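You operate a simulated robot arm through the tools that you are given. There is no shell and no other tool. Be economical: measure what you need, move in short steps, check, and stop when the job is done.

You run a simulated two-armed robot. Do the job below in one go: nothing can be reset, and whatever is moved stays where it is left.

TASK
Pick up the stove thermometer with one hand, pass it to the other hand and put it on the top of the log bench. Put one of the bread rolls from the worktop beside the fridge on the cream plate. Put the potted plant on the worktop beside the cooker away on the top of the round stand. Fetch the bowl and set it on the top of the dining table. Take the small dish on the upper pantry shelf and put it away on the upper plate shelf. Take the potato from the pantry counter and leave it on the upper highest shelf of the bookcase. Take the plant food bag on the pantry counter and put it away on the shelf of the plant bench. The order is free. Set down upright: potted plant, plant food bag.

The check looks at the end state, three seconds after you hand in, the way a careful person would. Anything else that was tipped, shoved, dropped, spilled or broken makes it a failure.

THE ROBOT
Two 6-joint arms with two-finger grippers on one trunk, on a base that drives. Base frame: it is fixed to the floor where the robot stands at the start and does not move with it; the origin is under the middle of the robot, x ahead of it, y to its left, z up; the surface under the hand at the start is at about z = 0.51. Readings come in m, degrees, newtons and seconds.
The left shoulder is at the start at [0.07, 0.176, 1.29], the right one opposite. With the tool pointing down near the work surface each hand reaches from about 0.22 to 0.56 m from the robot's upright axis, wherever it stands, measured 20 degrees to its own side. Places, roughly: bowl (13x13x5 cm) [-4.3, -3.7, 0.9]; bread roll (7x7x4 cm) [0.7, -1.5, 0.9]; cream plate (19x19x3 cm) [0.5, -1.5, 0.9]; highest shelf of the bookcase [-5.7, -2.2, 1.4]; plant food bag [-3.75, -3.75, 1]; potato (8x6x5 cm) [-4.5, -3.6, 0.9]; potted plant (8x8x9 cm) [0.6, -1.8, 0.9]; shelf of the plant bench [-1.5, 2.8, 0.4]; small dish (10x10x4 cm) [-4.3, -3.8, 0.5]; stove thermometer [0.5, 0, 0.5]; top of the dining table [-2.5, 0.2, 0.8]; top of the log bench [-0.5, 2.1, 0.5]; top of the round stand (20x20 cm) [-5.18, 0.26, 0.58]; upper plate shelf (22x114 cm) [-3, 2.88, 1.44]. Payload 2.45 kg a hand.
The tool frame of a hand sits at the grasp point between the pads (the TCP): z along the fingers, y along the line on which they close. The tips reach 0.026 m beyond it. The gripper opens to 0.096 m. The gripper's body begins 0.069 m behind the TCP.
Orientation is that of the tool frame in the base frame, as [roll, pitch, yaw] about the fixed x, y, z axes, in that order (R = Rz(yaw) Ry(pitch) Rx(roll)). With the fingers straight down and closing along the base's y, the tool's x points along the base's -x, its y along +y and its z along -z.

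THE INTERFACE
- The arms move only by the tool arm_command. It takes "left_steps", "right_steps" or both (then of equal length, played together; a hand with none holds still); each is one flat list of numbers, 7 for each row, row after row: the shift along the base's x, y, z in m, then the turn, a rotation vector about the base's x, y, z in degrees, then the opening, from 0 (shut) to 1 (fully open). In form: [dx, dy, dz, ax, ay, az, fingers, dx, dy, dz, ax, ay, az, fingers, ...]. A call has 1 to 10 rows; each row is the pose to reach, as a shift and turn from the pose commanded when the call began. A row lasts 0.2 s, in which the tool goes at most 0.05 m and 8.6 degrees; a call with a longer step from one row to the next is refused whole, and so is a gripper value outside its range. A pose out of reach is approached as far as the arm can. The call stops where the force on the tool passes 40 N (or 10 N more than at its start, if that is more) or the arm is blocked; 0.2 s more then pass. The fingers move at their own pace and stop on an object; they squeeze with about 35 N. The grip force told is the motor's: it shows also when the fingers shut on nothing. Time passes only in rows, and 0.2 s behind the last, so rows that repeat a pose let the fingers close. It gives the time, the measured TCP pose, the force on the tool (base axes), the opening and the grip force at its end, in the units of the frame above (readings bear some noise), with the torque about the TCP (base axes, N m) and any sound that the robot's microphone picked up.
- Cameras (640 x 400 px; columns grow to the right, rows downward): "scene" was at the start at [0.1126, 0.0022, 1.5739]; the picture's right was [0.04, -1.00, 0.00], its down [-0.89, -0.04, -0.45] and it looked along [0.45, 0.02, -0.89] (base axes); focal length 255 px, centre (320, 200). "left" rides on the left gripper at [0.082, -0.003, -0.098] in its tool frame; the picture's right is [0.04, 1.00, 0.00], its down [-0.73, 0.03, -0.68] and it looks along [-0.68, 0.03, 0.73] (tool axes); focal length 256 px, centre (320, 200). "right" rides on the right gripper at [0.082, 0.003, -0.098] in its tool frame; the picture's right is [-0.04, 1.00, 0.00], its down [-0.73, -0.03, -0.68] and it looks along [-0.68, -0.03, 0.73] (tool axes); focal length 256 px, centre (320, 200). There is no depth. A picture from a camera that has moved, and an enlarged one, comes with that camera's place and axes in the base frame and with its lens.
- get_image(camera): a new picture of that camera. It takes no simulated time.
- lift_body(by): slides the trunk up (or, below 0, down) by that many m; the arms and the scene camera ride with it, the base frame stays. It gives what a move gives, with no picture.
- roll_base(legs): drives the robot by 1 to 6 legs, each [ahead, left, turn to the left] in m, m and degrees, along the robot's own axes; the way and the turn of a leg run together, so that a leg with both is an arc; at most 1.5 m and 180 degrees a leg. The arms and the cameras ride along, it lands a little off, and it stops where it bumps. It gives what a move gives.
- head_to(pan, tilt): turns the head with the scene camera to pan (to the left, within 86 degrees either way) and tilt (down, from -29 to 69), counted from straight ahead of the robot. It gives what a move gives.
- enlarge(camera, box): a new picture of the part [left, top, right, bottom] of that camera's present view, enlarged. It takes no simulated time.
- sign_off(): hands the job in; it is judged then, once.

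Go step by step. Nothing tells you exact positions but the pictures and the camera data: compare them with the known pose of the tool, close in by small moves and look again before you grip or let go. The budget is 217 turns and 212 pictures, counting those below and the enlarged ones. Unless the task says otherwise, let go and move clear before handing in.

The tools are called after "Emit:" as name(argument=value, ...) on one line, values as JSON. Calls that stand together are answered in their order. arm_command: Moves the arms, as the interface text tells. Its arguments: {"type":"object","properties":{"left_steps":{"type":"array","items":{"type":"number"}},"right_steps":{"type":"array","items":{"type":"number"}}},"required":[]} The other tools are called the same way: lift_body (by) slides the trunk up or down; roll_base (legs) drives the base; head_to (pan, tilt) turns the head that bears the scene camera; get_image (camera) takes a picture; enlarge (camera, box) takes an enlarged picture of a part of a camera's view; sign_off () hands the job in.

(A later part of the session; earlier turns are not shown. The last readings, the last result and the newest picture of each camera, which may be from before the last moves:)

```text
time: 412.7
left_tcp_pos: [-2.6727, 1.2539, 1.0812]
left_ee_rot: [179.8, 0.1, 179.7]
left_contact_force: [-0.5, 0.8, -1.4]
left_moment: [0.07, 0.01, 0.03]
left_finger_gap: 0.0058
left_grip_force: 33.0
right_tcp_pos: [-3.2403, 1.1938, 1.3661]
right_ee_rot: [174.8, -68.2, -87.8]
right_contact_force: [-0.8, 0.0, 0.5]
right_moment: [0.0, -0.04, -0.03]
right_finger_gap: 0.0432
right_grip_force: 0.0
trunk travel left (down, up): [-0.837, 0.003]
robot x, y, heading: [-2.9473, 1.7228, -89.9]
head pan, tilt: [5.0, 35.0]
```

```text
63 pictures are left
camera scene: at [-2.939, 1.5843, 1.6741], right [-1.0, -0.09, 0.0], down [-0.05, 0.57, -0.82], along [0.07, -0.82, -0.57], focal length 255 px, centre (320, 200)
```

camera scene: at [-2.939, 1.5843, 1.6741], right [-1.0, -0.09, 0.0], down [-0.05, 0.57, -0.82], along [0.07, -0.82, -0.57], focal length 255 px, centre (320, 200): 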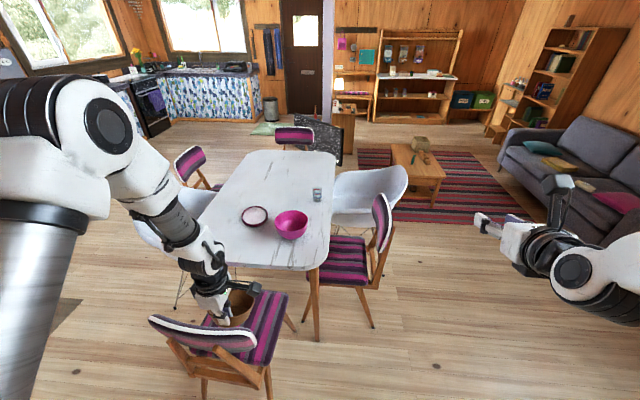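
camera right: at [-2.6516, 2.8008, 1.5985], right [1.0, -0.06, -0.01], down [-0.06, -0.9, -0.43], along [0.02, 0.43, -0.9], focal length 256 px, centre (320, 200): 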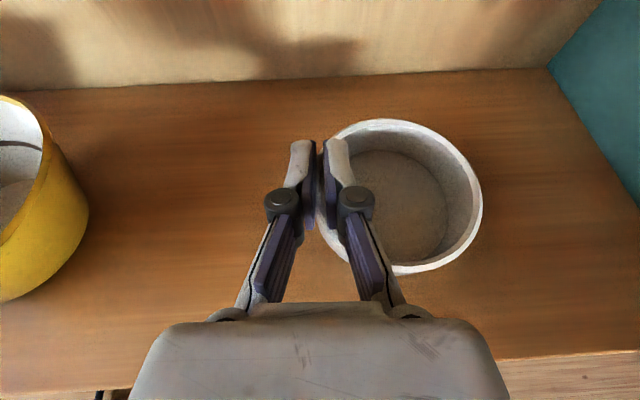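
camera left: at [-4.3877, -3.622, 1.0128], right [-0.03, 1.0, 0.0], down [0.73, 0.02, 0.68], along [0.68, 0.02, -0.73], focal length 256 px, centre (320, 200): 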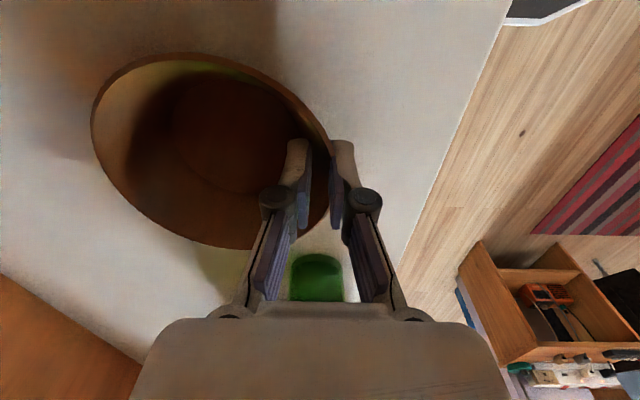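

From here I can stand between the north and west chairs and set the bowl on the table's north end, between pink bowl, plate and edge (−2.57, 0.73). I drive in.

Emit:
roll_base(legs=[[0.64, -0.05, 0], [0, 0, 33]])

Emit:
head_to(pan=20, tilt=55)

Emit:
get_image(camera="scene")

```text
time: 417.8
left_tcp_pos: [-2.5073, 0.8466, 1.082]
left_ee_rot: [179.7, 0.2, -147.1]
left_contact_force: [0.1, -0.4, -1.6]
left_moment: [0.05, 0.01, 0.0]
left_finger_gap: 0.0058
left_grip_force: 32.9
right_tcp_pos: [-2.9468, 0.4846, 1.3652]
right_ee_rot: [174.9, -68.3, -54.5]
right_contact_force: [-0.1, 0.0, -0.3]
right_moment: [-0.03, 0.03, 0.05]
right_finger_gap: 0.0432
right_grip_force: 0.1
trunk travel left (down, up): [-0.837, 0.003]
robot x, y, heading: [-2.992, 1.0891, -56.3]
head pan, tilt: [5.0, 35.0]
```

```text
time: 418.6
left_tcp_pos: [-2.5077, 0.847, 1.0818]
left_ee_rot: [179.8, 0.1, -147.0]
left_contact_force: [0.2, -0.2, -1.6]
left_moment: [0.07, 0.07, 0.01]
left_finger_gap: 0.0059
left_grip_force: 32.6
right_tcp_pos: [-2.9476, 0.4845, 1.364]
right_ee_rot: [174.8, -68.4, -54.4]
right_contact_force: [-0.9, -0.3, 0.7]
right_moment: [0.02, -0.01, 0.04]
right_finger_gap: 0.0432
right_grip_force: 0.2
trunk travel left (down, up): [-0.837, 0.003]
robot x, y, heading: [-2.9964, 1.089, -56.7]
head pan, tilt: [20.0, 55.0]
```

```text
62 pictures are left
camera scene: at [-2.9083, 1.0026, 1.6458], right [-0.6, -0.8, 0.0], down [-0.66, 0.49, -0.57], along [0.46, -0.34, -0.82], focal length 255 px, centre (320, 200)
```

scene: 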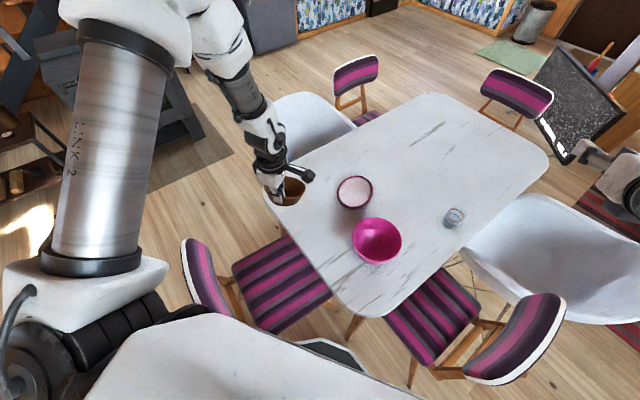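

Emit:
arm_command(left_steps=[-0.025, -0.033, 0, 0, 0, 0, 0, -0.05, -0.066, 0, 0, 0, 0, 0, -0.074, -0.099, 0, 0, 0, 0, 0, -0.074, -0.099, -0.04, 0, 0, 0, 0, -0.074, -0.099, -0.08, 0, 0, 0, 0, -0.074, -0.099, -0.12, 0, 0, 0, 0, -0.074, -0.099, -0.16, 0, 0, 0, 0, -0.074, -0.099, -0.19, 0, 0, 0, 0, -0.074, -0.099, -0.19, 0, 0, 0, 0])

Emit:
enlarge(camera="scene", box=[220, 100, 460, 300])

```text
time: 420.6
left_tcp_pos: [-2.5845, 0.7398, 0.898]
left_ee_rot: [-177.5, -4.4, -143.4]
left_contact_force: [0.6, 2.8, -1.9]
left_moment: [-0.02, 0.08, 0.06]
left_finger_gap: 0.0061
left_grip_force: 33.2
left hand out of reach, approached as far as the arm can: row 1, 2, 3, 4, 5, 6, 7, 8, 9
right_tcp_pos: [-2.9493, 0.4827, 1.3634]
right_ee_rot: [175.3, -68.3, -54.8]
right_contact_force: [-0.9, -1.0, -0.6]
right_moment: [0.01, -0.03, 0.03]
right_finger_gap: 0.0433
right_grip_force: 0.0
trunk travel left (down, up): [-0.837, 0.003]
robot x, y, heading: [-2.9935, 1.0905, -56.6]
head pan, tilt: [20.0, 55.0]
```

```text
2.00 times, centred on (340, 200) of scene
camera zoom: at [-2.9112, 0.999, 1.6457], right [-0.6, -0.8, 0.0], down [-0.66, 0.49, -0.57], along [0.46, -0.34, -0.82], focal length 509 px, centre (280, 200)
```

zoom: 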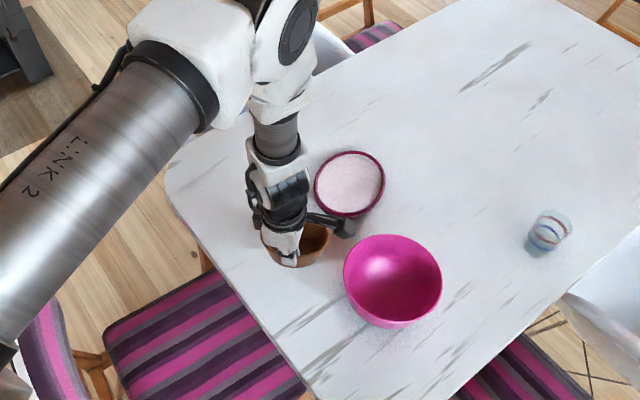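

The bowl is over the free spot but the arm is stretched and slightly tilted; I lower the trunk a bit and level the hand.

Emit:
roll_base(legs=[[0.04, 0.02, 0]])

Emit:
lift_body(by=-0.03)

Emit:
arm_command(left_steps=[-0.008, 0.012, 0.005, 2.3, -1, 0, 0, -0.015, 0.024, 0.005, 4.6, -2, 0, 0, -0.015, 0.024, 0.005, 4.6, -2, 0, 0])

Emit:
enlarge(camera="scene", box=[220, 100, 460, 300])

```text
time: 421.6
left_tcp_pos: [-2.5432, 0.7354, 0.9014]
left_ee_rot: [-179.1, -0.9, -147.1]
left_contact_force: [0.2, 0.9, -1.4]
left_moment: [-0.02, 0.03, -0.01]
left_finger_gap: 0.0061
left_grip_force: 32.4
right_tcp_pos: [-2.9173, 0.4698, 1.369]
right_ee_rot: [175.3, -68.8, -54.9]
right_contact_force: [-1.2, 0.9, 0.3]
right_moment: [-0.01, -0.03, 0.04]
right_finger_gap: 0.0432
right_grip_force: 0.0
trunk travel left (down, up): [-0.837, 0.003]
robot x, y, heading: [-2.9532, 1.063, -56.6]
head pan, tilt: [20.0, 55.0]
```

```text
time: 422.3
left_tcp_pos: [-2.5401, 0.7323, 0.8662]
left_ee_rot: [-179.6, -0.9, -147.1]
left_contact_force: [1.0, 0.2, -0.7]
left_moment: [0.05, 0.05, -0.02]
left_finger_gap: 0.0062
left_grip_force: 33.0
right_tcp_pos: [-2.9104, 0.4631, 1.3349]
right_ee_rot: [174.9, -68.3, -54.6]
right_contact_force: [0.0, -0.8, -0.4]
right_moment: [0.0, 0.03, -0.02]
right_finger_gap: 0.0432
right_grip_force: 0.1
trunk travel left (down, up): [-0.807, 0.033]
robot x, y, heading: [-2.9539, 1.0642, -56.7]
head pan, tilt: [20.0, 55.0]
```

```text
time: 423.1
left_tcp_pos: [-2.5543, 0.7572, 0.8713]
left_ee_rot: [177.6, 3.2, -147.2]
left_contact_force: [0.3, 0.4, -2.1]
left_moment: [0.02, 0.07, 0.04]
left_finger_gap: 0.006
left_grip_force: 32.6
right_tcp_pos: [-2.9091, 0.4626, 1.3337]
right_ee_rot: [174.9, -68.3, -54.5]
right_contact_force: [-0.4, 0.1, -0.3]
right_moment: [0.01, -0.01, -0.03]
right_finger_gap: 0.0431
right_grip_force: 0.1
trunk travel left (down, up): [-0.807, 0.033]
robot x, y, heading: [-2.956, 1.0689, -56.7]
head pan, tilt: [20.0, 55.0]
```

```text
2.00 times, centred on (340, 200) of scene
camera zoom: at [-2.8694, 0.9796, 1.6157], right [-0.6, -0.8, 0.0], down [-0.66, 0.49, -0.57], along [0.46, -0.34, -0.82], focal length 509 px, centre (280, 200)
```

zoom: 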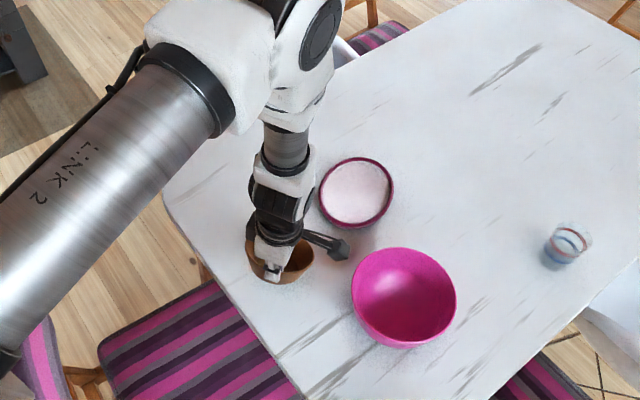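

Emit:
arm_command(left_steps=[0, -0.005, 0, -2.1, 0.8, 0, 0, 0, -0.01, -0.005, -4.2, 1.6, 0, 0, 0, -0.01, -0.02, -4.2, 1.6, 0, 0, 0, -0.01, -0.028, -4.2, 1.6, 0, 0, 0, -0.01, -0.028, -4.2, 1.6, 0, 0])

Emit:
get_image(camera="left")

```text
time: 424.3
left_tcp_pos: [-2.5555, 0.7466, 0.8436]
left_ee_rot: [-179.6, -0.4, -147.1]
left_contact_force: [-2.1, 2.2, 4.2]
left_moment: [-0.08, -0.1, 0.01]
left_finger_gap: 0.0059
left_grip_force: 33.0
right_tcp_pos: [-2.9097, 0.4634, 1.3362]
right_ee_rot: [174.9, -68.4, -54.5]
right_contact_force: [-0.4, 0.9, -0.1]
right_moment: [0.04, 0.01, 0.0]
right_finger_gap: 0.0432
right_grip_force: 0.0
trunk travel left (down, up): [-0.807, 0.033]
robot x, y, heading: [-2.9584, 1.0658, -56.8]
head pan, tilt: [20.0, 55.0]
```

```text
59 pictures are left
camera left: at [-2.6227, 0.7023, 0.9421], right [-0.58, 0.82, -0.01], down [0.6, 0.43, 0.67], along [0.55, 0.38, -0.74], focal length 256 px, centre (320, 200)
```

left: 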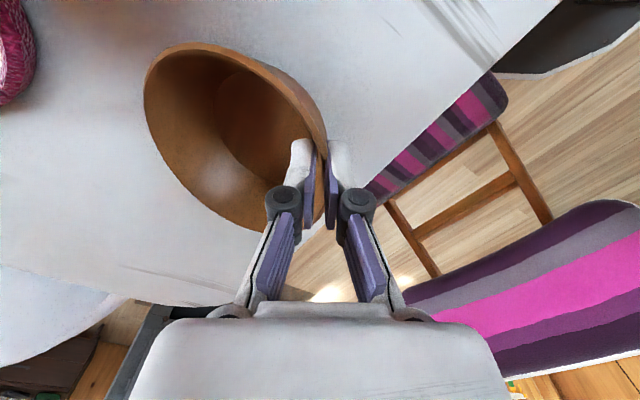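

The bowl has drooped a little in the pinch; pressing down gently will level it on the table.

Emit:
arm_command(left_steps=[0, 0, -0.004, 0, 0, 0, 0, 0, 0, -0.008, 0, 0, 0, 0, 0, 0, -0.008, 0, 0, 0, 0])

Emit:
get_image(camera="left")

```text
time: 425.1
left_tcp_pos: [-2.555, 0.7485, 0.8368]
left_ee_rot: [-179.6, -0.5, -147.1]
left_contact_force: [-2.7, 3.0, 9.0]
left_moment: [-0.39, -0.29, 0.02]
left_finger_gap: 0.0059
left_grip_force: 33.7
right_tcp_pos: [-2.9119, 0.464, 1.3361]
right_ee_rot: [175.1, -68.4, -54.6]
right_contact_force: [-0.6, 0.4, -0.1]
right_moment: [0.04, -0.03, 0.03]
right_finger_gap: 0.0431
right_grip_force: 0.1
trunk travel left (down, up): [-0.807, 0.033]
robot x, y, heading: [-2.9577, 1.0655, -56.6]
head pan, tilt: [20.0, 55.0]
```

```text
58 pictures are left
camera left: at [-2.6231, 0.7024, 0.9345], right [-0.58, 0.82, -0.01], down [0.6, 0.43, 0.67], along [0.55, 0.38, -0.74], focal length 256 px, centre (320, 200)
```

left: 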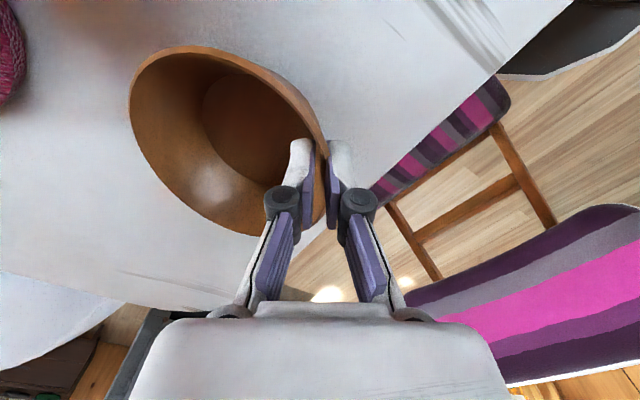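

Emit:
arm_command(left_steps=[0, 0, -0.004, 0, 0, 0, 0, 0, 0, -0.008, 0, 0, 0, 0, 0, 0, -0.011, 0, 0, 0, 0, 0, 0, -0.011, 0, 0, 0, 0])

Emit:
get_image(camera="left")

```text
time: 426.1
left_tcp_pos: [-2.5559, 0.7477, 0.8251]
left_ee_rot: [-179.6, -0.4, -147.1]
left_contact_force: [-2.8, 2.0, 7.8]
left_moment: [-0.47, -0.16, -0.15]
left_finger_gap: 0.0071
left_grip_force: 34.9
right_tcp_pos: [-2.9123, 0.4629, 1.3355]
right_ee_rot: [175.0, -68.4, -54.6]
right_contact_force: [-0.2, 0.2, 0.8]
right_moment: [0.01, -0.01, 0.03]
right_finger_gap: 0.0431
right_grip_force: 0.1
trunk travel left (down, up): [-0.807, 0.033]
robot x, y, heading: [-2.956, 1.0633, -56.6]
head pan, tilt: [20.0, 55.0]
```

```text
57 pictures are left
camera left: at [-2.6227, 0.7023, 0.9233], right [-0.58, 0.82, -0.01], down [0.6, 0.43, 0.67], along [0.55, 0.38, -0.74], focal length 256 px, centre (320, 200)
```

left: 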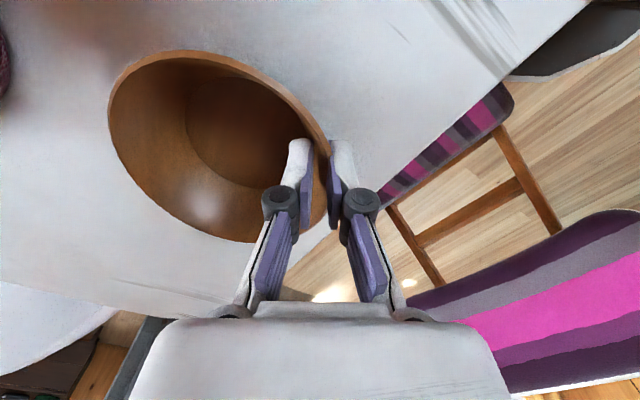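

Emit:
arm_command(left_steps=[0, 0, -0.005, 0, 0, 0, 0, 0, 0, -0.005, 0, 0, 0, 0.15, 0, 0, -0.005, 0, 0, 0, 0.35, 0, 0, -0.003, 0, 0, 0, 0.45, 0, 0, 0.03, 0, 0, 0, 0.45, 0, 0, 0.07, 0, 0, 0, 0.45, 0, 0, 0.11, 0, 0, 0, 0.45, 0, 0, 0.15, 0, 0, 0, 0.45, 0, 0, 0.18, 0, 0, 0, 0.45])

Emit:
enlarge(camera="scene", box=[220, 100, 460, 300])

```text
time: 428.1
left_tcp_pos: [-2.5553, 0.7462, 1.0056]
left_ee_rot: [-179.6, -0.4, -147.1]
left_contact_force: [0.7, 0.6, 0.4]
left_moment: [0.0, 0.02, -0.02]
left_finger_gap: 0.0431
left_grip_force: 0.2
right_tcp_pos: [-2.9112, 0.4629, 1.336]
right_ee_rot: [175.0, -68.4, -54.6]
right_contact_force: [0.2, 0.0, -0.6]
right_moment: [0.01, 0.03, 0.0]
right_finger_gap: 0.0432
right_grip_force: 0.0
trunk travel left (down, up): [-0.807, 0.033]
robot x, y, heading: [-2.9564, 1.068, -56.7]
head pan, tilt: [20.0, 55.0]
```

```text
2.00 times, centred on (340, 200) of scene
camera zoom: at [-2.8719, 0.9812, 1.6159], right [-0.6, -0.8, 0.0], down [-0.66, 0.49, -0.57], along [0.46, -0.34, -0.82], focal length 509 px, centre (280, 200)
```

zoom: 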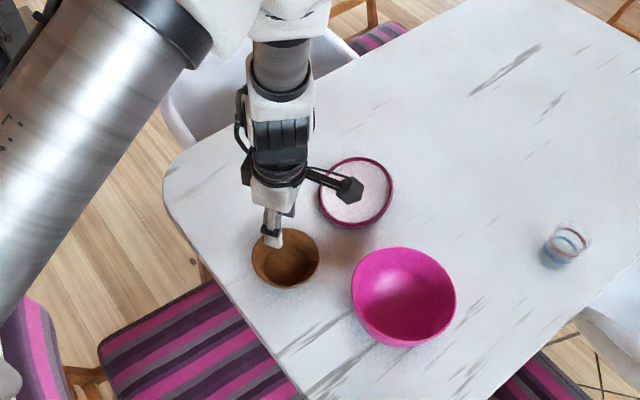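

The bowl stands on the table. Last item: the plant food bag. I drive back to the pantry by the sofa lane.

Emit:
roll_base(legs=[[-0.5, 0, 0], [0, 0, -33], [0, -1.22, 0], [1.45, 0, 0], [1.45, 0, 0], [0.95, 0, 0]])

Emit:
roll_base(legs=[[0.35, 0, 0], [0, 0.5, 0]])

Emit:
head_to(pan=20, tilt=40)

Emit:
get_image(camera="scene")

```text
time: 456.2
left_tcp_pos: [-4.2158, -2.8222, 1.0222]
left_ee_rot: [-178.2, 0.3, -179.1]
left_contact_force: [0.6, -0.6, -1.1]
left_moment: [0.03, -0.02, -0.02]
left_finger_gap: 0.0431
left_grip_force: 0.2
right_tcp_pos: [-4.6841, -2.8905, 1.3482]
right_ee_rot: [173.9, -71.4, -87.5]
right_contact_force: [0.1, 0.3, -0.2]
right_moment: [0.0, -0.03, 0.02]
right_finger_gap: 0.0433
right_grip_force: 0.0
trunk travel left (down, up): [-0.807, 0.033]
robot x, y, heading: [-4.3908, -2.3502, -88.9]
head pan, tilt: [20.0, 55.0]
stopped in leg 6: the robot was blocked; the commanded pose is now the measured one
```

```text
time: 457.0
left_tcp_pos: [-4.2117, -2.8007, 1.0319]
left_ee_rot: [-178.0, -0.9, -177.1]
left_contact_force: [-0.3, -0.5, 0.1]
left_moment: [0.0, 0.03, 0.0]
left_finger_gap: 0.0431
left_grip_force: 0.1
right_tcp_pos: [-4.6987, -2.8947, 1.3542]
right_ee_rot: [172.8, -73.4, -88.6]
right_contact_force: [0.0, 0.9, -0.5]
right_moment: [0.0, -0.01, -0.04]
right_finger_gap: 0.0435
right_grip_force: 0.1
trunk travel left (down, up): [-0.807, 0.033]
robot x, y, heading: [-4.3913, -2.3549, -89.1]
head pan, tilt: [20.0, 55.0]
stopped in leg 1: the robot was blocked; the commanded pose is now the measured one
```

```text
time: 457.7
left_tcp_pos: [-4.2103, -2.8023, 1.0345]
left_ee_rot: [-177.7, -0.8, -177.1]
left_contact_force: [-0.4, 0.8, -0.4]
left_moment: [0.01, -0.01, -0.02]
left_finger_gap: 0.0431
left_grip_force: 0.0
right_tcp_pos: [-4.6963, -2.8941, 1.3537]
right_ee_rot: [172.6, -73.4, -88.5]
right_contact_force: [-0.3, 0.5, -0.4]
right_moment: [0.0, 0.05, 0.0]
right_finger_gap: 0.0432
right_grip_force: 0.1
trunk travel left (down, up): [-0.807, 0.033]
robot x, y, heading: [-4.3917, -2.3574, -88.8]
head pan, tilt: [20.0, 40.0]
```

```text
55 pictures are left
camera scene: at [-4.3593, -2.5111, 1.6366], right [-0.93, -0.36, -0.01], down [-0.23, 0.61, -0.76], along [0.28, -0.7, -0.66], focal length 255 px, centre (320, 200)
```

scene: 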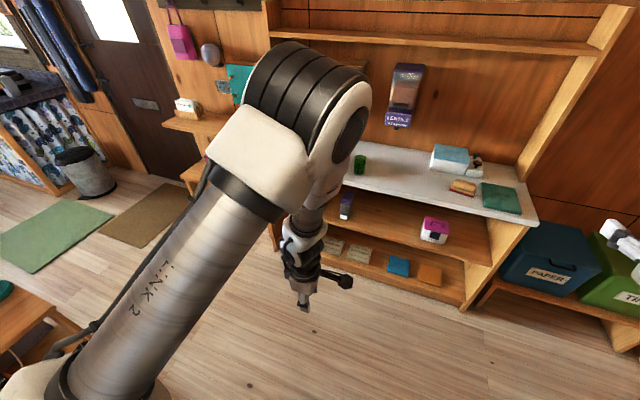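

The base is blocked by something I can't see; I look down around it.

Emit:
head_to(pan=-40, tilt=65)

Emit:
get_image(camera="scene")

Emit:
head_to(pan=70, tilt=60)

Emit:
get_image(camera="scene")

```text
time: 459.0
left_tcp_pos: [-4.211, -2.8051, 1.0356]
left_ee_rot: [-177.4, -1.0, -177.1]
left_contact_force: [-0.5, 0.0, -0.2]
left_moment: [-0.01, 0.03, -0.02]
left_finger_gap: 0.0434
left_grip_force: 0.1
right_tcp_pos: [-4.6975, -2.8941, 1.3535]
right_ee_rot: [172.6, -73.4, -88.4]
right_contact_force: [-0.2, 0.4, 0.5]
right_moment: [-0.02, 0.0, 0.01]
right_finger_gap: 0.0432
right_grip_force: 0.1
trunk travel left (down, up): [-0.807, 0.033]
robot x, y, heading: [-4.3919, -2.355, -88.7]
head pan, tilt: [-40.0, 65.0]
```

```text
54 pictures are left
camera scene: at [-4.4278, -2.4786, 1.6049], right [-0.78, 0.63, 0.01], down [0.57, 0.71, -0.41], along [-0.26, -0.31, -0.91], focal length 255 px, centre (320, 200)
```

scene: 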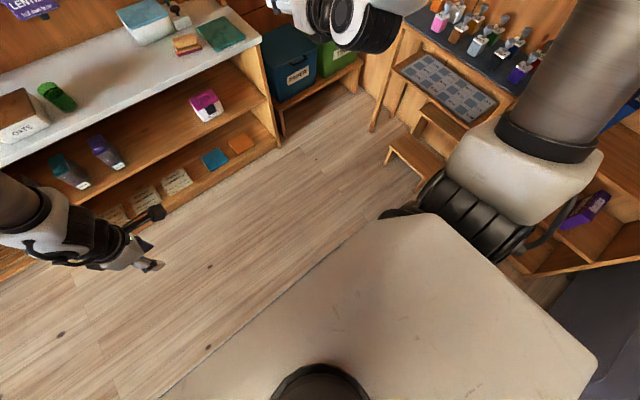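

```text
time: 460.9
left_tcp_pos: [-4.2101, -2.8045, 1.0383]
left_ee_rot: [-177.3, -1.0, -177.1]
left_contact_force: [-0.7, -0.8, -0.2]
left_moment: [0.0, 0.02, -0.01]
left_finger_gap: 0.043
left_grip_force: 0.1
right_tcp_pos: [-4.6977, -2.8943, 1.3539]
right_ee_rot: [172.6, -73.5, -88.5]
right_contact_force: [0.2, -0.1, 0.5]
right_moment: [-0.01, 0.02, 0.01]
right_finger_gap: 0.0434
right_grip_force: 0.1
trunk travel left (down, up): [-0.807, 0.033]
robot x, y, heading: [-4.3884, -2.3541, -88.8]
head pan, tilt: [70.0, 60.0]
```

```text
53 pictures are left
camera scene: at [-4.3267, -2.4529, 1.6108], right [-0.32, -0.95, -0.02], down [-0.82, 0.29, -0.49], along [0.47, -0.15, -0.87], focal length 255 px, centre (320, 200)
```

scene: 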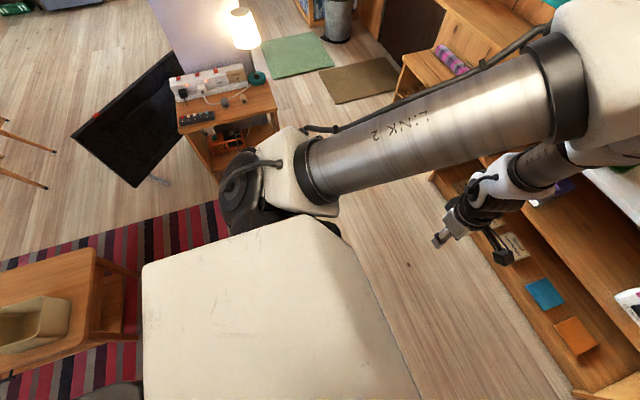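

Emit:
roll_base(legs=[[-0.1, 0, 0]])

Emit:
roll_base(legs=[[0, -0.1, 0], [0.4, 0, 0]])

```text
time: 461.6
left_tcp_pos: [-4.2088, -2.7718, 1.0437]
left_ee_rot: [-178.2, -3.1, -174.5]
left_contact_force: [0.5, -0.2, -1.2]
left_moment: [0.04, 0.02, -0.01]
left_finger_gap: 0.0431
left_grip_force: 0.1
right_tcp_pos: [-4.7129, -2.8911, 1.3581]
right_ee_rot: [171.4, -75.1, -89.8]
right_contact_force: [-0.3, 0.0, -1.6]
right_moment: [0.0, 0.04, -0.01]
right_finger_gap: 0.0432
right_grip_force: 0.0
trunk travel left (down, up): [-0.807, 0.033]
robot x, y, heading: [-4.392, -2.3465, -89.0]
head pan, tilt: [70.0, 60.0]
stopped in leg 1: the robot was blocked; the commanded pose is now the measured one
```

```text
time: 464.9
left_tcp_pos: [-4.3008, -3.1685, 1.0469]
left_ee_rot: [-176.6, -2.2, -175.6]
left_contact_force: [0.6, -1.0, 0.5]
left_moment: [-0.02, 0.0, -0.01]
left_finger_gap: 0.0433
left_grip_force: 0.1
right_tcp_pos: [-4.7961, -3.269, 1.3642]
right_ee_rot: [171.8, -75.5, -89.0]
right_contact_force: [0.4, -0.3, 0.4]
right_moment: [-0.02, -0.02, 0.05]
right_finger_gap: 0.0432
right_grip_force: 0.1
trunk travel left (down, up): [-0.807, 0.033]
robot x, y, heading: [-4.4819, -2.7493, -89.0]
head pan, tilt: [70.0, 60.0]
```

I got free by moving right; I check what stood at the robot's left.

Emit:
head_to(pan=86, tilt=35)

Emit:
get_image(camera="scene")

```text
time: 465.8
left_tcp_pos: [-4.3014, -3.1684, 1.0463]
left_ee_rot: [-176.7, -2.3, -175.5]
left_contact_force: [-0.4, 0.5, 1.1]
left_moment: [0.05, 0.0, -0.01]
left_finger_gap: 0.0432
left_grip_force: 0.0
right_tcp_pos: [-4.7961, -3.2704, 1.3636]
right_ee_rot: [171.9, -75.4, -88.9]
right_contact_force: [0.3, -0.1, -0.8]
right_moment: [0.02, -0.01, -0.03]
right_finger_gap: 0.0433
right_grip_force: 0.0
trunk travel left (down, up): [-0.807, 0.033]
robot x, y, heading: [-4.4858, -2.748, -88.5]
head pan, tilt: [85.9, 35.0]
```

```text
52 pictures are left
camera scene: at [-4.3944, -2.8042, 1.6439], right [-0.05, -1.0, 0.0], down [-0.57, 0.03, -0.82], along [0.82, -0.04, -0.57], focal length 255 px, centre (320, 200)
```

scene: 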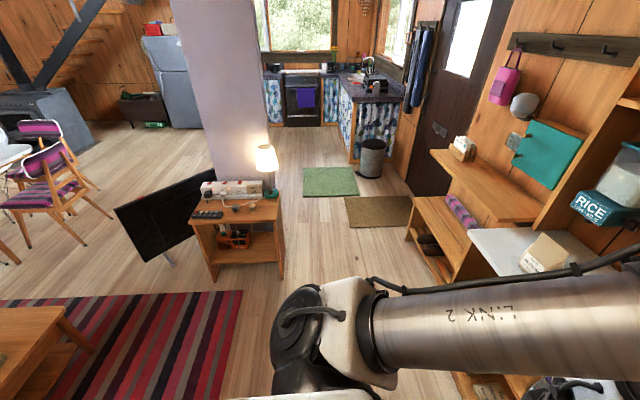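

Nothing visible there now; all looks in place. I move in front of the bag and look at it.

Emit:
roll_base(legs=[[0, 0.58, 0]])

Emit:
head_to(pan=-5, tilt=40)

Emit:
get_image(camera="scene")

```text
time: 469.1
left_tcp_pos: [-3.7233, -3.1559, 1.0472]
left_ee_rot: [-176.7, -2.3, -175.3]
left_contact_force: [-0.7, 0.0, -0.4]
left_moment: [-0.01, -0.03, 0.01]
left_finger_gap: 0.0433
left_grip_force: 0.1
right_tcp_pos: [-4.2209, -3.2566, 1.3625]
right_ee_rot: [172.0, -75.4, -88.9]
right_contact_force: [-0.3, -0.6, -0.6]
right_moment: [-0.01, -0.02, -0.02]
right_finger_gap: 0.0432
right_grip_force: 0.0
trunk travel left (down, up): [-0.807, 0.033]
robot x, y, heading: [-3.9089, -2.7337, -88.6]
head pan, tilt: [85.9, 35.0]
```

```text
time: 470.7
left_tcp_pos: [-3.7224, -3.1549, 1.0462]
left_ee_rot: [-176.6, -2.3, -175.4]
left_contact_force: [0.1, -0.5, 0.2]
left_moment: [0.03, 0.02, -0.02]
left_finger_gap: 0.0431
left_grip_force: 0.1
right_tcp_pos: [-4.2185, -3.2571, 1.3638]
right_ee_rot: [171.9, -75.4, -88.9]
right_contact_force: [0.7, -0.3, 0.5]
right_moment: [0.01, -0.05, 0.02]
right_finger_gap: 0.0429
right_grip_force: 0.1
trunk travel left (down, up): [-0.807, 0.033]
robot x, y, heading: [-3.9084, -2.7329, -88.4]
head pan, tilt: [-5.0, 40.0]
```

```text
51 pictures are left
camera scene: at [-3.9109, -2.8707, 1.6365], right [-1.0, 0.06, 0.0], down [0.04, 0.64, -0.77], along [-0.05, -0.76, -0.64], focal length 255 px, centre (320, 200)
```

scene: 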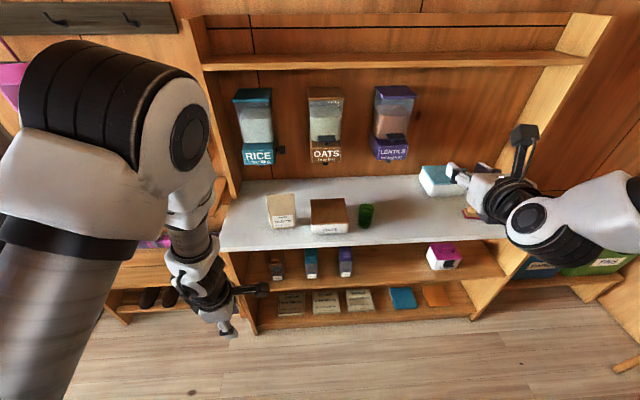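

Emit:
enlarge(camera="scene", box=[215, 165, 395, 265])

```text
3.56 times, centred on (305, 215) of scene
camera zoom: at [-3.9109, -2.8707, 1.6365], right [-1.0, 0.06, 0.0], down [0.04, 0.64, -0.77], along [-0.05, -0.76, -0.64], focal length 906 px, centre (373, 147)
```

zoom: 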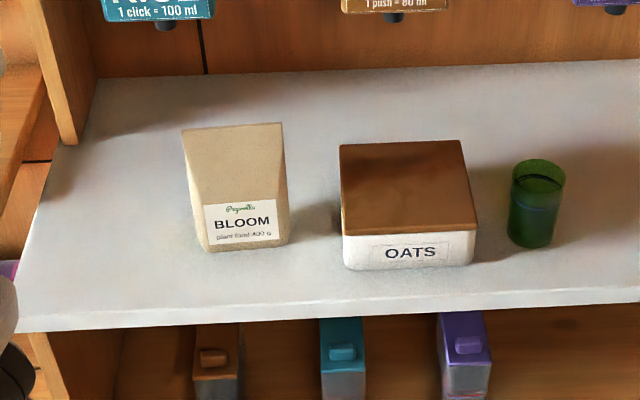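

The bag is a wedge-shaped pouch, x −3.86…−3.755, y −3.62…−3.70, top at z≈1.0. I roll the left hand to point right (20° down), closing front-to-back, to grip it from its left side.

Emit:
arm_command(left_steps=[0.005, 0, 0.01, 0, 7.8, 0, 1, 0.01, 0, 0.02, 0, 15.6, 0, 1, 0.015, 0, 0.03, 0, 23.4, 0, 1, 0.02, 0, 0.03, 0, 31.2, 0, 1, 0.025, 0, 0.03, 0, 39, 0, 1, 0.03, 0, 0.03, 0, 46.8, 0, 1, 0.03, 0, 0.03, 0, 54.6, 0, 1, 0.03, 0, 0.03, 0, 62.4, 0, 1, 0.03, 0, 0.03, 0, 70, 0, 1])

Emit:
get_image(camera="left")

```text
time: 472.7
left_tcp_pos: [-3.6922, -3.155, 1.0763]
left_ee_rot: [169.2, -71.9, -164.9]
left_contact_force: [-0.6, 0.3, 0.2]
left_moment: [-0.01, 0.0, 0.0]
left_finger_gap: 0.0961
left_grip_force: 0.0
right_tcp_pos: [-4.2186, -3.2567, 1.3636]
right_ee_rot: [171.8, -75.5, -88.7]
right_contact_force: [0.5, -0.1, -0.8]
right_moment: [-0.01, 0.01, -0.04]
right_finger_gap: 0.043
right_grip_force: 0.0
trunk travel left (down, up): [-0.807, 0.033]
robot x, y, heading: [-3.9052, -2.7329, -88.6]
head pan, tilt: [-5.0, 40.0]
```

```text
49 pictures are left
camera left: at [-3.6235, -3.1583, 1.1836], right [-0.1, 0.99, 0.1], down [0.86, 0.13, -0.49], along [-0.5, 0.04, -0.87], focal length 256 px, centre (320, 200)
```

left: 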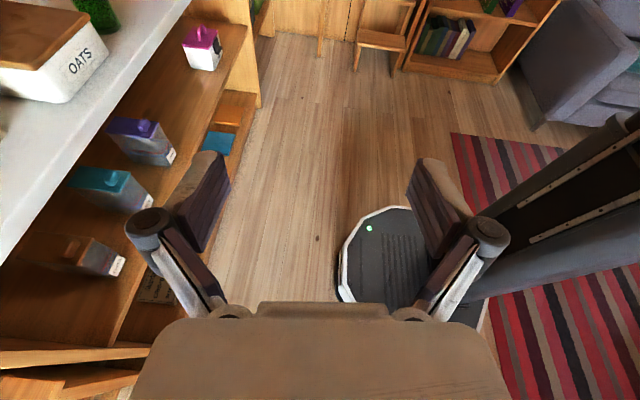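

Emit:
arm_command(left_steps=[0, -0.02, -0.03, 0, 0, 0, 1, 0, -0.04, -0.06, 0, 0, 0, 1, 0, -0.06, -0.09, 0, 0, 0, 1, 0, -0.08, -0.12, 0, 0, 0, 1, 0, -0.09, -0.136, 0, 0, 0, 1, 0, -0.09, -0.136, 0, 0, 0, 1], right_steps=[-0.02, 0.02, 0, 0, 0, 0, 0.4, -0.04, 0.04, 0, 0, 0, 0, 0.4, -0.06, 0.06, 0, 0, 0, 0, 0.4, -0.08, 0.06, 0, 0, 0, 0, 0.4, -0.08, 0.06, 0, 0, 0, 0, 0.4, -0.08, 0.06, 0, 0, 0, 0, 0.4])

Emit:
roll_base(legs=[[0.3, 0, -1.0]])

Emit:
get_image(camera="left")

```text
time: 474.1
left_tcp_pos: [-3.6937, -3.2449, 0.9419]
left_ee_rot: [169.4, -71.8, -165.2]
left_contact_force: [-0.2, 0.1, 0.2]
left_moment: [-0.01, -0.03, -0.02]
left_finger_gap: 0.0962
left_grip_force: 0.1
right_tcp_pos: [-4.269, -3.2689, 1.3344]
right_ee_rot: [172.1, -75.7, -89.1]
right_contact_force: [-0.7, 0.5, 0.6]
right_moment: [-0.05, -0.01, 0.01]
right_finger_gap: 0.0385
right_grip_force: 0.0
right hand out of reach, approached as far as the arm can: row 1, 2, 3, 4, 5, 6
trunk travel left (down, up): [-0.807, 0.033]
robot x, y, heading: [-3.9088, -2.7335, -88.6]
head pan, tilt: [-5.0, 40.0]
```

```text
time: 476.2
left_tcp_pos: [-3.6964, -3.5467, 0.9409]
left_ee_rot: [169.6, -71.7, -166.2]
left_contact_force: [0.2, 0.8, 0.3]
left_moment: [-0.02, -0.02, -0.01]
left_finger_gap: 0.0962
left_grip_force: 0.2
right_tcp_pos: [-4.2688, -3.5621, 1.3356]
right_ee_rot: [171.8, -75.7, -89.7]
right_contact_force: [-0.8, 0.8, 0.5]
right_moment: [-0.02, 0.02, 0.02]
right_finger_gap: 0.0383
right_grip_force: 0.0
trunk travel left (down, up): [-0.807, 0.033]
robot x, y, heading: [-3.9025, -3.0365, -89.4]
head pan, tilt: [-5.0, 40.0]
```

```text
48 pictures are left
camera left: at [-3.6279, -3.5503, 1.0484], right [-0.08, 0.99, 0.09], down [0.87, 0.12, -0.49], along [-0.49, 0.04, -0.87], focal length 256 px, centre (320, 200)
```

left: 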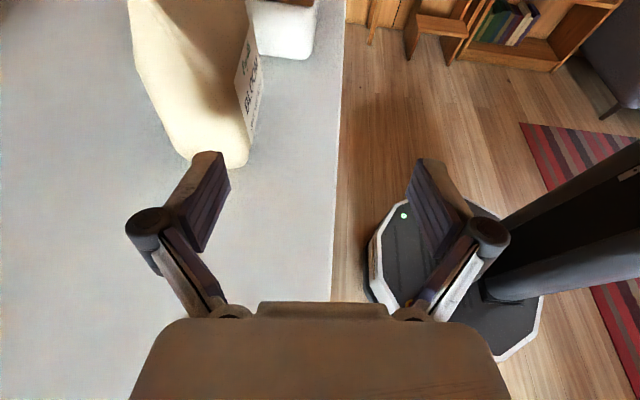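

Emit:
roll_base(legs=[[0.092, 0, 0]])

Emit:
get_image(camera="left")

```text
time: 477.3
left_tcp_pos: [-3.6953, -3.6378, 0.9423]
left_ee_rot: [169.6, -71.8, -166.5]
left_contact_force: [-0.3, 0.3, 0.5]
left_moment: [-0.01, -0.02, 0.04]
left_finger_gap: 0.0961
left_grip_force: 0.1
right_tcp_pos: [-4.2696, -3.6525, 1.3363]
right_ee_rot: [171.9, -75.7, -89.8]
right_contact_force: [-0.5, -0.3, 0.6]
right_moment: [-0.03, -0.03, 0.01]
right_finger_gap: 0.0385
right_grip_force: 0.1
trunk travel left (down, up): [-0.807, 0.033]
robot x, y, heading: [-3.9008, -3.1284, -89.6]
head pan, tilt: [-5.0, 40.0]
```

```text
47 pictures are left
camera left: at [-3.6271, -3.6413, 1.049], right [-0.08, 0.99, 0.09], down [0.87, 0.11, -0.49], along [-0.49, 0.04, -0.87], focal length 256 px, centre (320, 200)
```

left: 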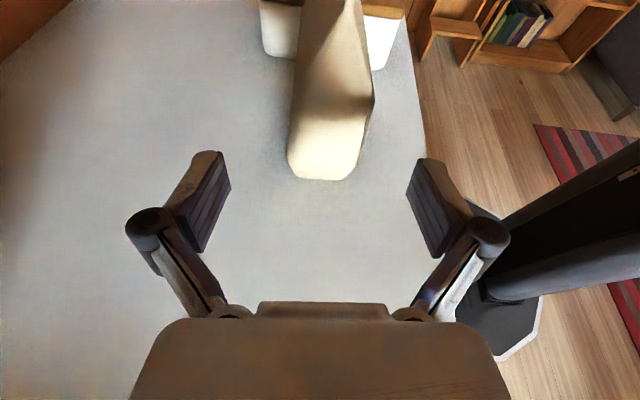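

Well centred. I advance along −x to straddle the pouch.

Emit:
arm_command(left_steps=[-0.035, 0, 0, 0, 0, 0, 1, -0.07, 0, 0, 0, 0, 0, 1, -0.1, 0, 0, 0, 0, 0, 1, -0.1, 0, 0, 0, 0, 0, 1])

Emit:
get_image(camera="left")

```text
time: 478.3
left_tcp_pos: [-3.7936, -3.6374, 0.9411]
left_ee_rot: [169.4, -71.8, -166.1]
left_contact_force: [-0.2, -0.5, 0.3]
left_moment: [0.01, -0.03, 0.02]
left_finger_gap: 0.0958
left_grip_force: 0.1
right_tcp_pos: [-4.2692, -3.6543, 1.3352]
right_ee_rot: [171.7, -75.6, -89.7]
right_contact_force: [0.6, 0.0, 0.1]
right_moment: [-0.02, -0.03, 0.02]
right_finger_gap: 0.0385
right_grip_force: 0.0
trunk travel left (down, up): [-0.807, 0.033]
robot x, y, heading: [-3.9039, -3.1276, -89.4]
head pan, tilt: [-5.0, 40.0]
```

```text
46 pictures are left
camera left: at [-3.7256, -3.6416, 1.0487], right [-0.08, 0.99, 0.1], down [0.87, 0.12, -0.49], along [-0.49, 0.04, -0.87], focal length 256 px, centre (320, 200)
```

left: 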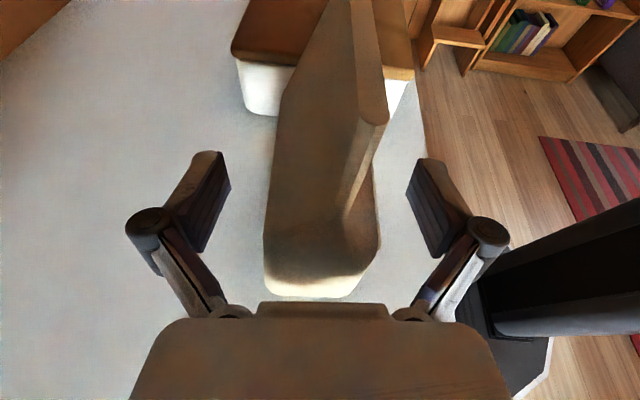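

Emit:
arm_command(left_steps=[0, 0, 0, 0, 0, 0, 0.7, 0, 0, 0, 0, 0, 0, 0.4, 0, 0, 0, 0, 0, 0, 0.2, 0, 0, 0, 0, 0, 0, 0.1, 0, 0, 0, 0, 0, 0, 0.1])

Emit:
get_image(camera="left")

```text
time: 479.5
left_tcp_pos: [-3.7945, -3.6393, 0.9403]
left_ee_rot: [169.3, -71.7, -166.1]
left_contact_force: [-0.5, -1.2, 1.8]
left_moment: [-0.33, 0.08, -0.06]
left_finger_gap: 0.0531
left_grip_force: 35.4
right_tcp_pos: [-4.2701, -3.656, 1.3343]
right_ee_rot: [171.8, -75.6, -89.8]
right_contact_force: [0.0, 0.4, -0.4]
right_moment: [0.01, 0.0, 0.03]
right_finger_gap: 0.0384
right_grip_force: 0.0
trunk travel left (down, up): [-0.807, 0.033]
robot x, y, heading: [-3.8999, -3.1282, -89.5]
head pan, tilt: [-5.0, 40.0]
```

```text
45 pictures are left
camera left: at [-3.7258, -3.6426, 1.0485], right [-0.08, 0.99, 0.1], down [0.87, 0.12, -0.49], along [-0.49, 0.04, -0.87], focal length 256 px, centre (320, 200)
```

left: 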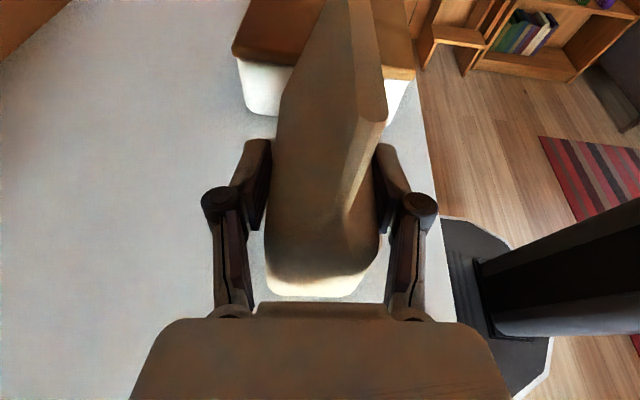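

Gripped at 5.3 cm. Lift and check.

Emit:
arm_command(left_steps=[0, 0, 0.02, 0, 0, 0, 0.1, 0, 0, 0.05, 0, 0, 0, 0.1, 0, 0, 0.08, 0, 0, 0, 0.1, 0, 0, 0.08, 0, 0, 0, 0.1])

Emit:
enlarge(camera="scene", box=[120, 150, 400, 310])

```text
time: 480.5
left_tcp_pos: [-3.7938, -3.6384, 1.0195]
left_ee_rot: [169.2, -71.7, -165.9]
left_contact_force: [-0.2, -0.6, -3.7]
left_moment: [-0.02, -0.05, -0.03]
left_finger_gap: 0.0526
left_grip_force: 34.6
right_tcp_pos: [-4.2693, -3.6557, 1.3343]
right_ee_rot: [171.8, -75.4, -89.8]
right_contact_force: [-1.5, 0.4, 0.1]
right_moment: [0.01, 0.0, -0.02]
right_finger_gap: 0.0384
right_grip_force: 0.1
trunk travel left (down, up): [-0.807, 0.033]
robot x, y, heading: [-3.8991, -3.1292, -89.6]
head pan, tilt: [-5.0, 40.0]
```

```text
2.29 times, centred on (260, 230) of scene
camera zoom: at [-3.9067, -3.2634, 1.6363], right [-1.0, 0.08, 0.0], down [0.05, 0.64, -0.77], along [-0.06, -0.76, -0.64], focal length 582 px, centre (457, 131)
```

zoom: 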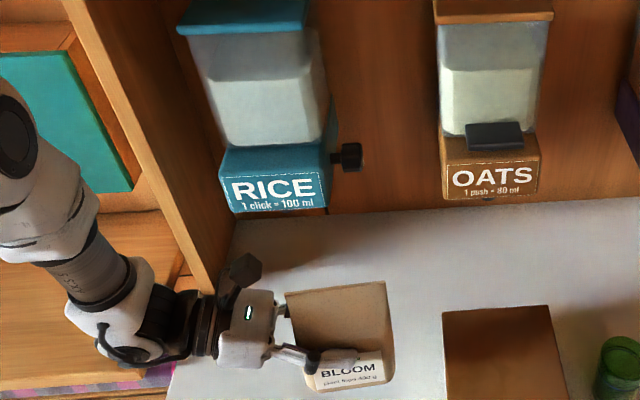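

The bag hangs upright in the grip. I back away, turn around, and head for the plant bench.

Emit:
roll_base(legs=[[-0.6, 0, 0], [0, -0.58, 0], [0, 0, 179]])

Emit:
get_image(camera="left")

```text
time: 494.0
left_tcp_pos: [-4.5648, -2.0118, 1.0198]
left_ee_rot: [169.2, -71.7, 11.1]
left_contact_force: [0.1, 0.4, -5.5]
left_moment: [0.03, 0.03, 0.03]
left_finger_gap: 0.0525
left_grip_force: 35.0
right_tcp_pos: [-4.0888, -2.0212, 1.335]
right_ee_rot: [171.9, -75.5, 87.3]
right_contact_force: [0.1, -0.2, -0.3]
right_moment: [0.0, 0.0, 0.02]
right_finger_gap: 0.0385
right_grip_force: 0.0
trunk travel left (down, up): [-0.807, 0.033]
robot x, y, heading: [-4.4882, -2.5315, 87.8]
head pan, tilt: [-5.0, 40.0]
```

```text
43 pictures are left
camera left: at [-4.6344, -2.0022, 1.1269], right [0.03, -0.99, 0.1], down [-0.87, -0.07, -0.49], along [0.49, -0.07, -0.87], focal length 256 px, centre (320, 200)
```

left: 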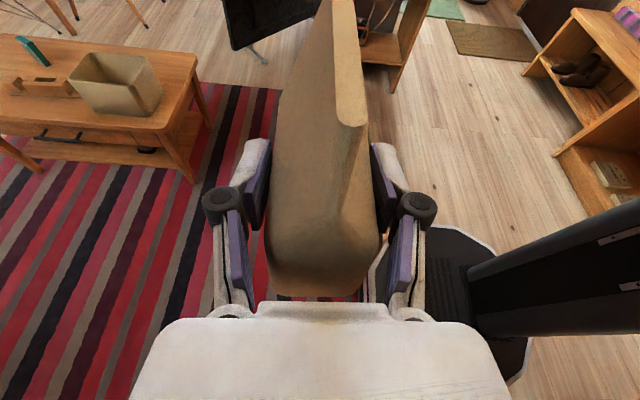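

Emit:
roll_base(legs=[[0, 0, 2.2], [1.45, 0, 0], [1.45, 0, 0], [1.05, 0, 0], [0, -1.2, 0], [0.2, 0, 0]])

Emit:
roll_base(legs=[[0, -1.4, 0]])

Emit:
head_to(pan=-5, tilt=35)

Emit:
get_image(camera="scene")

```text
time: 520.5
left_tcp_pos: [-3.2876, 2.1301, 1.0209]
left_ee_rot: [169.5, -71.8, 12.0]
left_contact_force: [-0.2, -0.3, -3.5]
left_moment: [0.05, 0.08, 0.01]
left_finger_gap: 0.0525
left_grip_force: 35.4
right_tcp_pos: [-2.8124, 2.1304, 1.3361]
right_ee_rot: [171.8, -75.6, 88.5]
right_contact_force: [-0.1, 0.4, -0.7]
right_moment: [0.02, -0.01, 0.02]
right_finger_gap: 0.0385
right_grip_force: 0.2
trunk travel left (down, up): [-0.807, 0.033]
robot x, y, heading: [-3.1967, 1.6156, 88.7]
head pan, tilt: [-5.0, 40.0]
```

```text
time: 527.4
left_tcp_pos: [-1.8856, 2.095, 1.0194]
left_ee_rot: [169.2, -71.7, 11.5]
left_contact_force: [-0.5, 0.1, -3.0]
left_moment: [0.0, 0.06, 0.02]
left_finger_gap: 0.0525
left_grip_force: 35.3
right_tcp_pos: [-1.409, 2.0891, 1.3345]
right_ee_rot: [171.8, -75.5, 87.8]
right_contact_force: [-0.4, -0.3, -0.1]
right_moment: [0.02, -0.02, 0.02]
right_finger_gap: 0.0384
right_grip_force: 0.1
trunk travel left (down, up): [-0.807, 0.033]
robot x, y, heading: [-1.8006, 1.576, 88.3]
head pan, tilt: [-5.0, 40.0]
```

```text
time: 528.1
left_tcp_pos: [-1.8852, 2.0951, 1.0198]
left_ee_rot: [169.3, -71.7, 11.6]
left_contact_force: [0.1, -0.1, -4.3]
left_moment: [0.02, 0.02, 0.01]
left_finger_gap: 0.0523
left_grip_force: 35.2
right_tcp_pos: [-1.4085, 2.0888, 1.334]
right_ee_rot: [171.9, -75.6, 87.8]
right_contact_force: [0.3, -0.4, -0.6]
right_moment: [0.0, 0.0, -0.03]
right_finger_gap: 0.0384
right_grip_force: 0.0
trunk travel left (down, up): [-0.807, 0.033]
robot x, y, heading: [-1.8044, 1.5781, 88.1]
head pan, tilt: [-5.0, 35.0]
```

```text
42 pictures are left
camera scene: at [-1.7885, 1.7147, 1.6439], right [0.99, -0.12, 0.0], down [-0.07, -0.57, -0.82], along [0.1, 0.81, -0.57], focal length 255 px, centre (320, 200)
```

scene: 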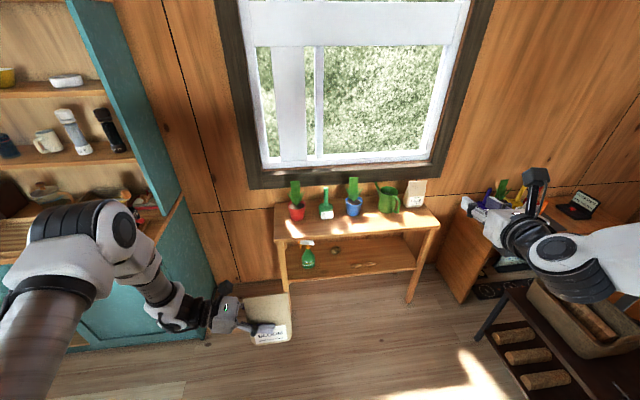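

Emit:
enlarge(camera="scene", box=[250, 170, 450, 310])

```text
2.86 times, centred on (350, 240) of scene
camera zoom: at [-1.7885, 1.7147, 1.6439], right [0.99, -0.12, 0.0], down [-0.07, -0.57, -0.82], along [0.1, 0.81, -0.57], focal length 728 px, centre (234, 86)
```

zoom: 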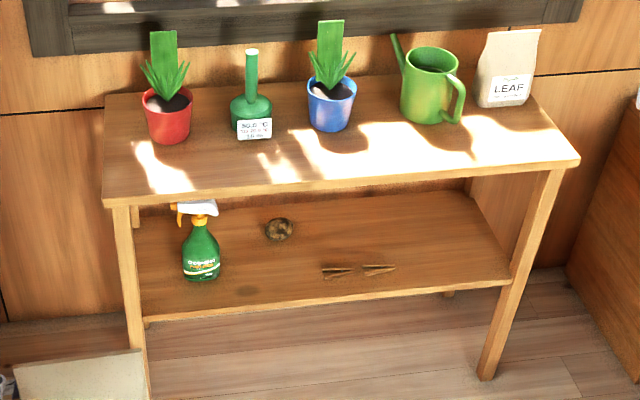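

The shelf (z≈0.4) has room between the spray bottle and the wooden pegs (x≈−1.585). I rotate the left hand to point forward, then align.

Emit:
arm_command(left_steps=[-0.02, 0, 0, 0, 0, 8.5, 0.1, -0.04, 0, 0, 0, 0, 17, 0.1, -0.06, 0, 0, 0, 0, 25.5, 0.1, -0.08, 0, 0, 0, 0, 34, 0.1, -0.1, 0, 0, 0, 0, 42.5, 0.1, -0.12, 0, 0, 0, 0, 51, 0.1, -0.14, 0, 0, 0, 0, 59.5, 0.1, -0.16, 0, 0, 0, 0, 68, 0.1, -0.18, 0, 0, 0, 0, 76.5, 0.1, -0.2, 0, 0, 0, 0, 85, 0.1])

Emit:
roll_base(legs=[[0, -0.5, 1.5]])

Emit:
get_image(camera="left")

```text
time: 530.3
left_tcp_pos: [-2.084, 2.0939, 1.0196]
left_ee_rot: [169.4, -71.7, 96.7]
left_contact_force: [0.3, -0.1, -3.7]
left_moment: [-0.05, 0.01, 0.03]
left_finger_gap: 0.0524
left_grip_force: 35.0
right_tcp_pos: [-1.4071, 2.0895, 1.3341]
right_ee_rot: [171.9, -75.5, 87.8]
right_contact_force: [0.6, 0.3, -0.9]
right_moment: [-0.02, -0.02, -0.04]
right_finger_gap: 0.0384
right_grip_force: 0.0
trunk travel left (down, up): [-0.807, 0.033]
robot x, y, heading: [-1.7972, 1.577, 87.8]
head pan, tilt: [-5.0, 35.0]
```

```text
time: 533.2
left_tcp_pos: [-1.6009, 2.0764, 1.0185]
left_ee_rot: [169.1, -71.7, 97.9]
left_contact_force: [0.7, -0.8, -4.0]
left_moment: [-0.05, 0.0, -0.03]
left_finger_gap: 0.0527
left_grip_force: 34.8
right_tcp_pos: [-0.9261, 2.0872, 1.3343]
right_ee_rot: [171.6, -75.4, 89.5]
right_contact_force: [0.1, -0.4, -0.6]
right_moment: [0.01, 0.01, 0.01]
right_finger_gap: 0.0384
right_grip_force: 0.0
trunk travel left (down, up): [-0.807, 0.033]
robot x, y, heading: [-1.3033, 1.565, 89.2]
head pan, tilt: [-5.0, 35.0]
```

```text
40 pictures are left
camera left: at [-1.6138, 2.0099, 1.1262], right [0.99, -0.03, 0.1], down [0.02, -0.87, -0.49], along [0.1, 0.48, -0.87], focal length 256 px, centre (320, 200)
```

left: 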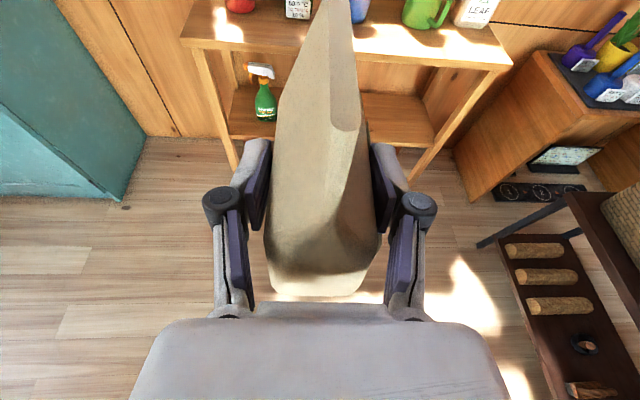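

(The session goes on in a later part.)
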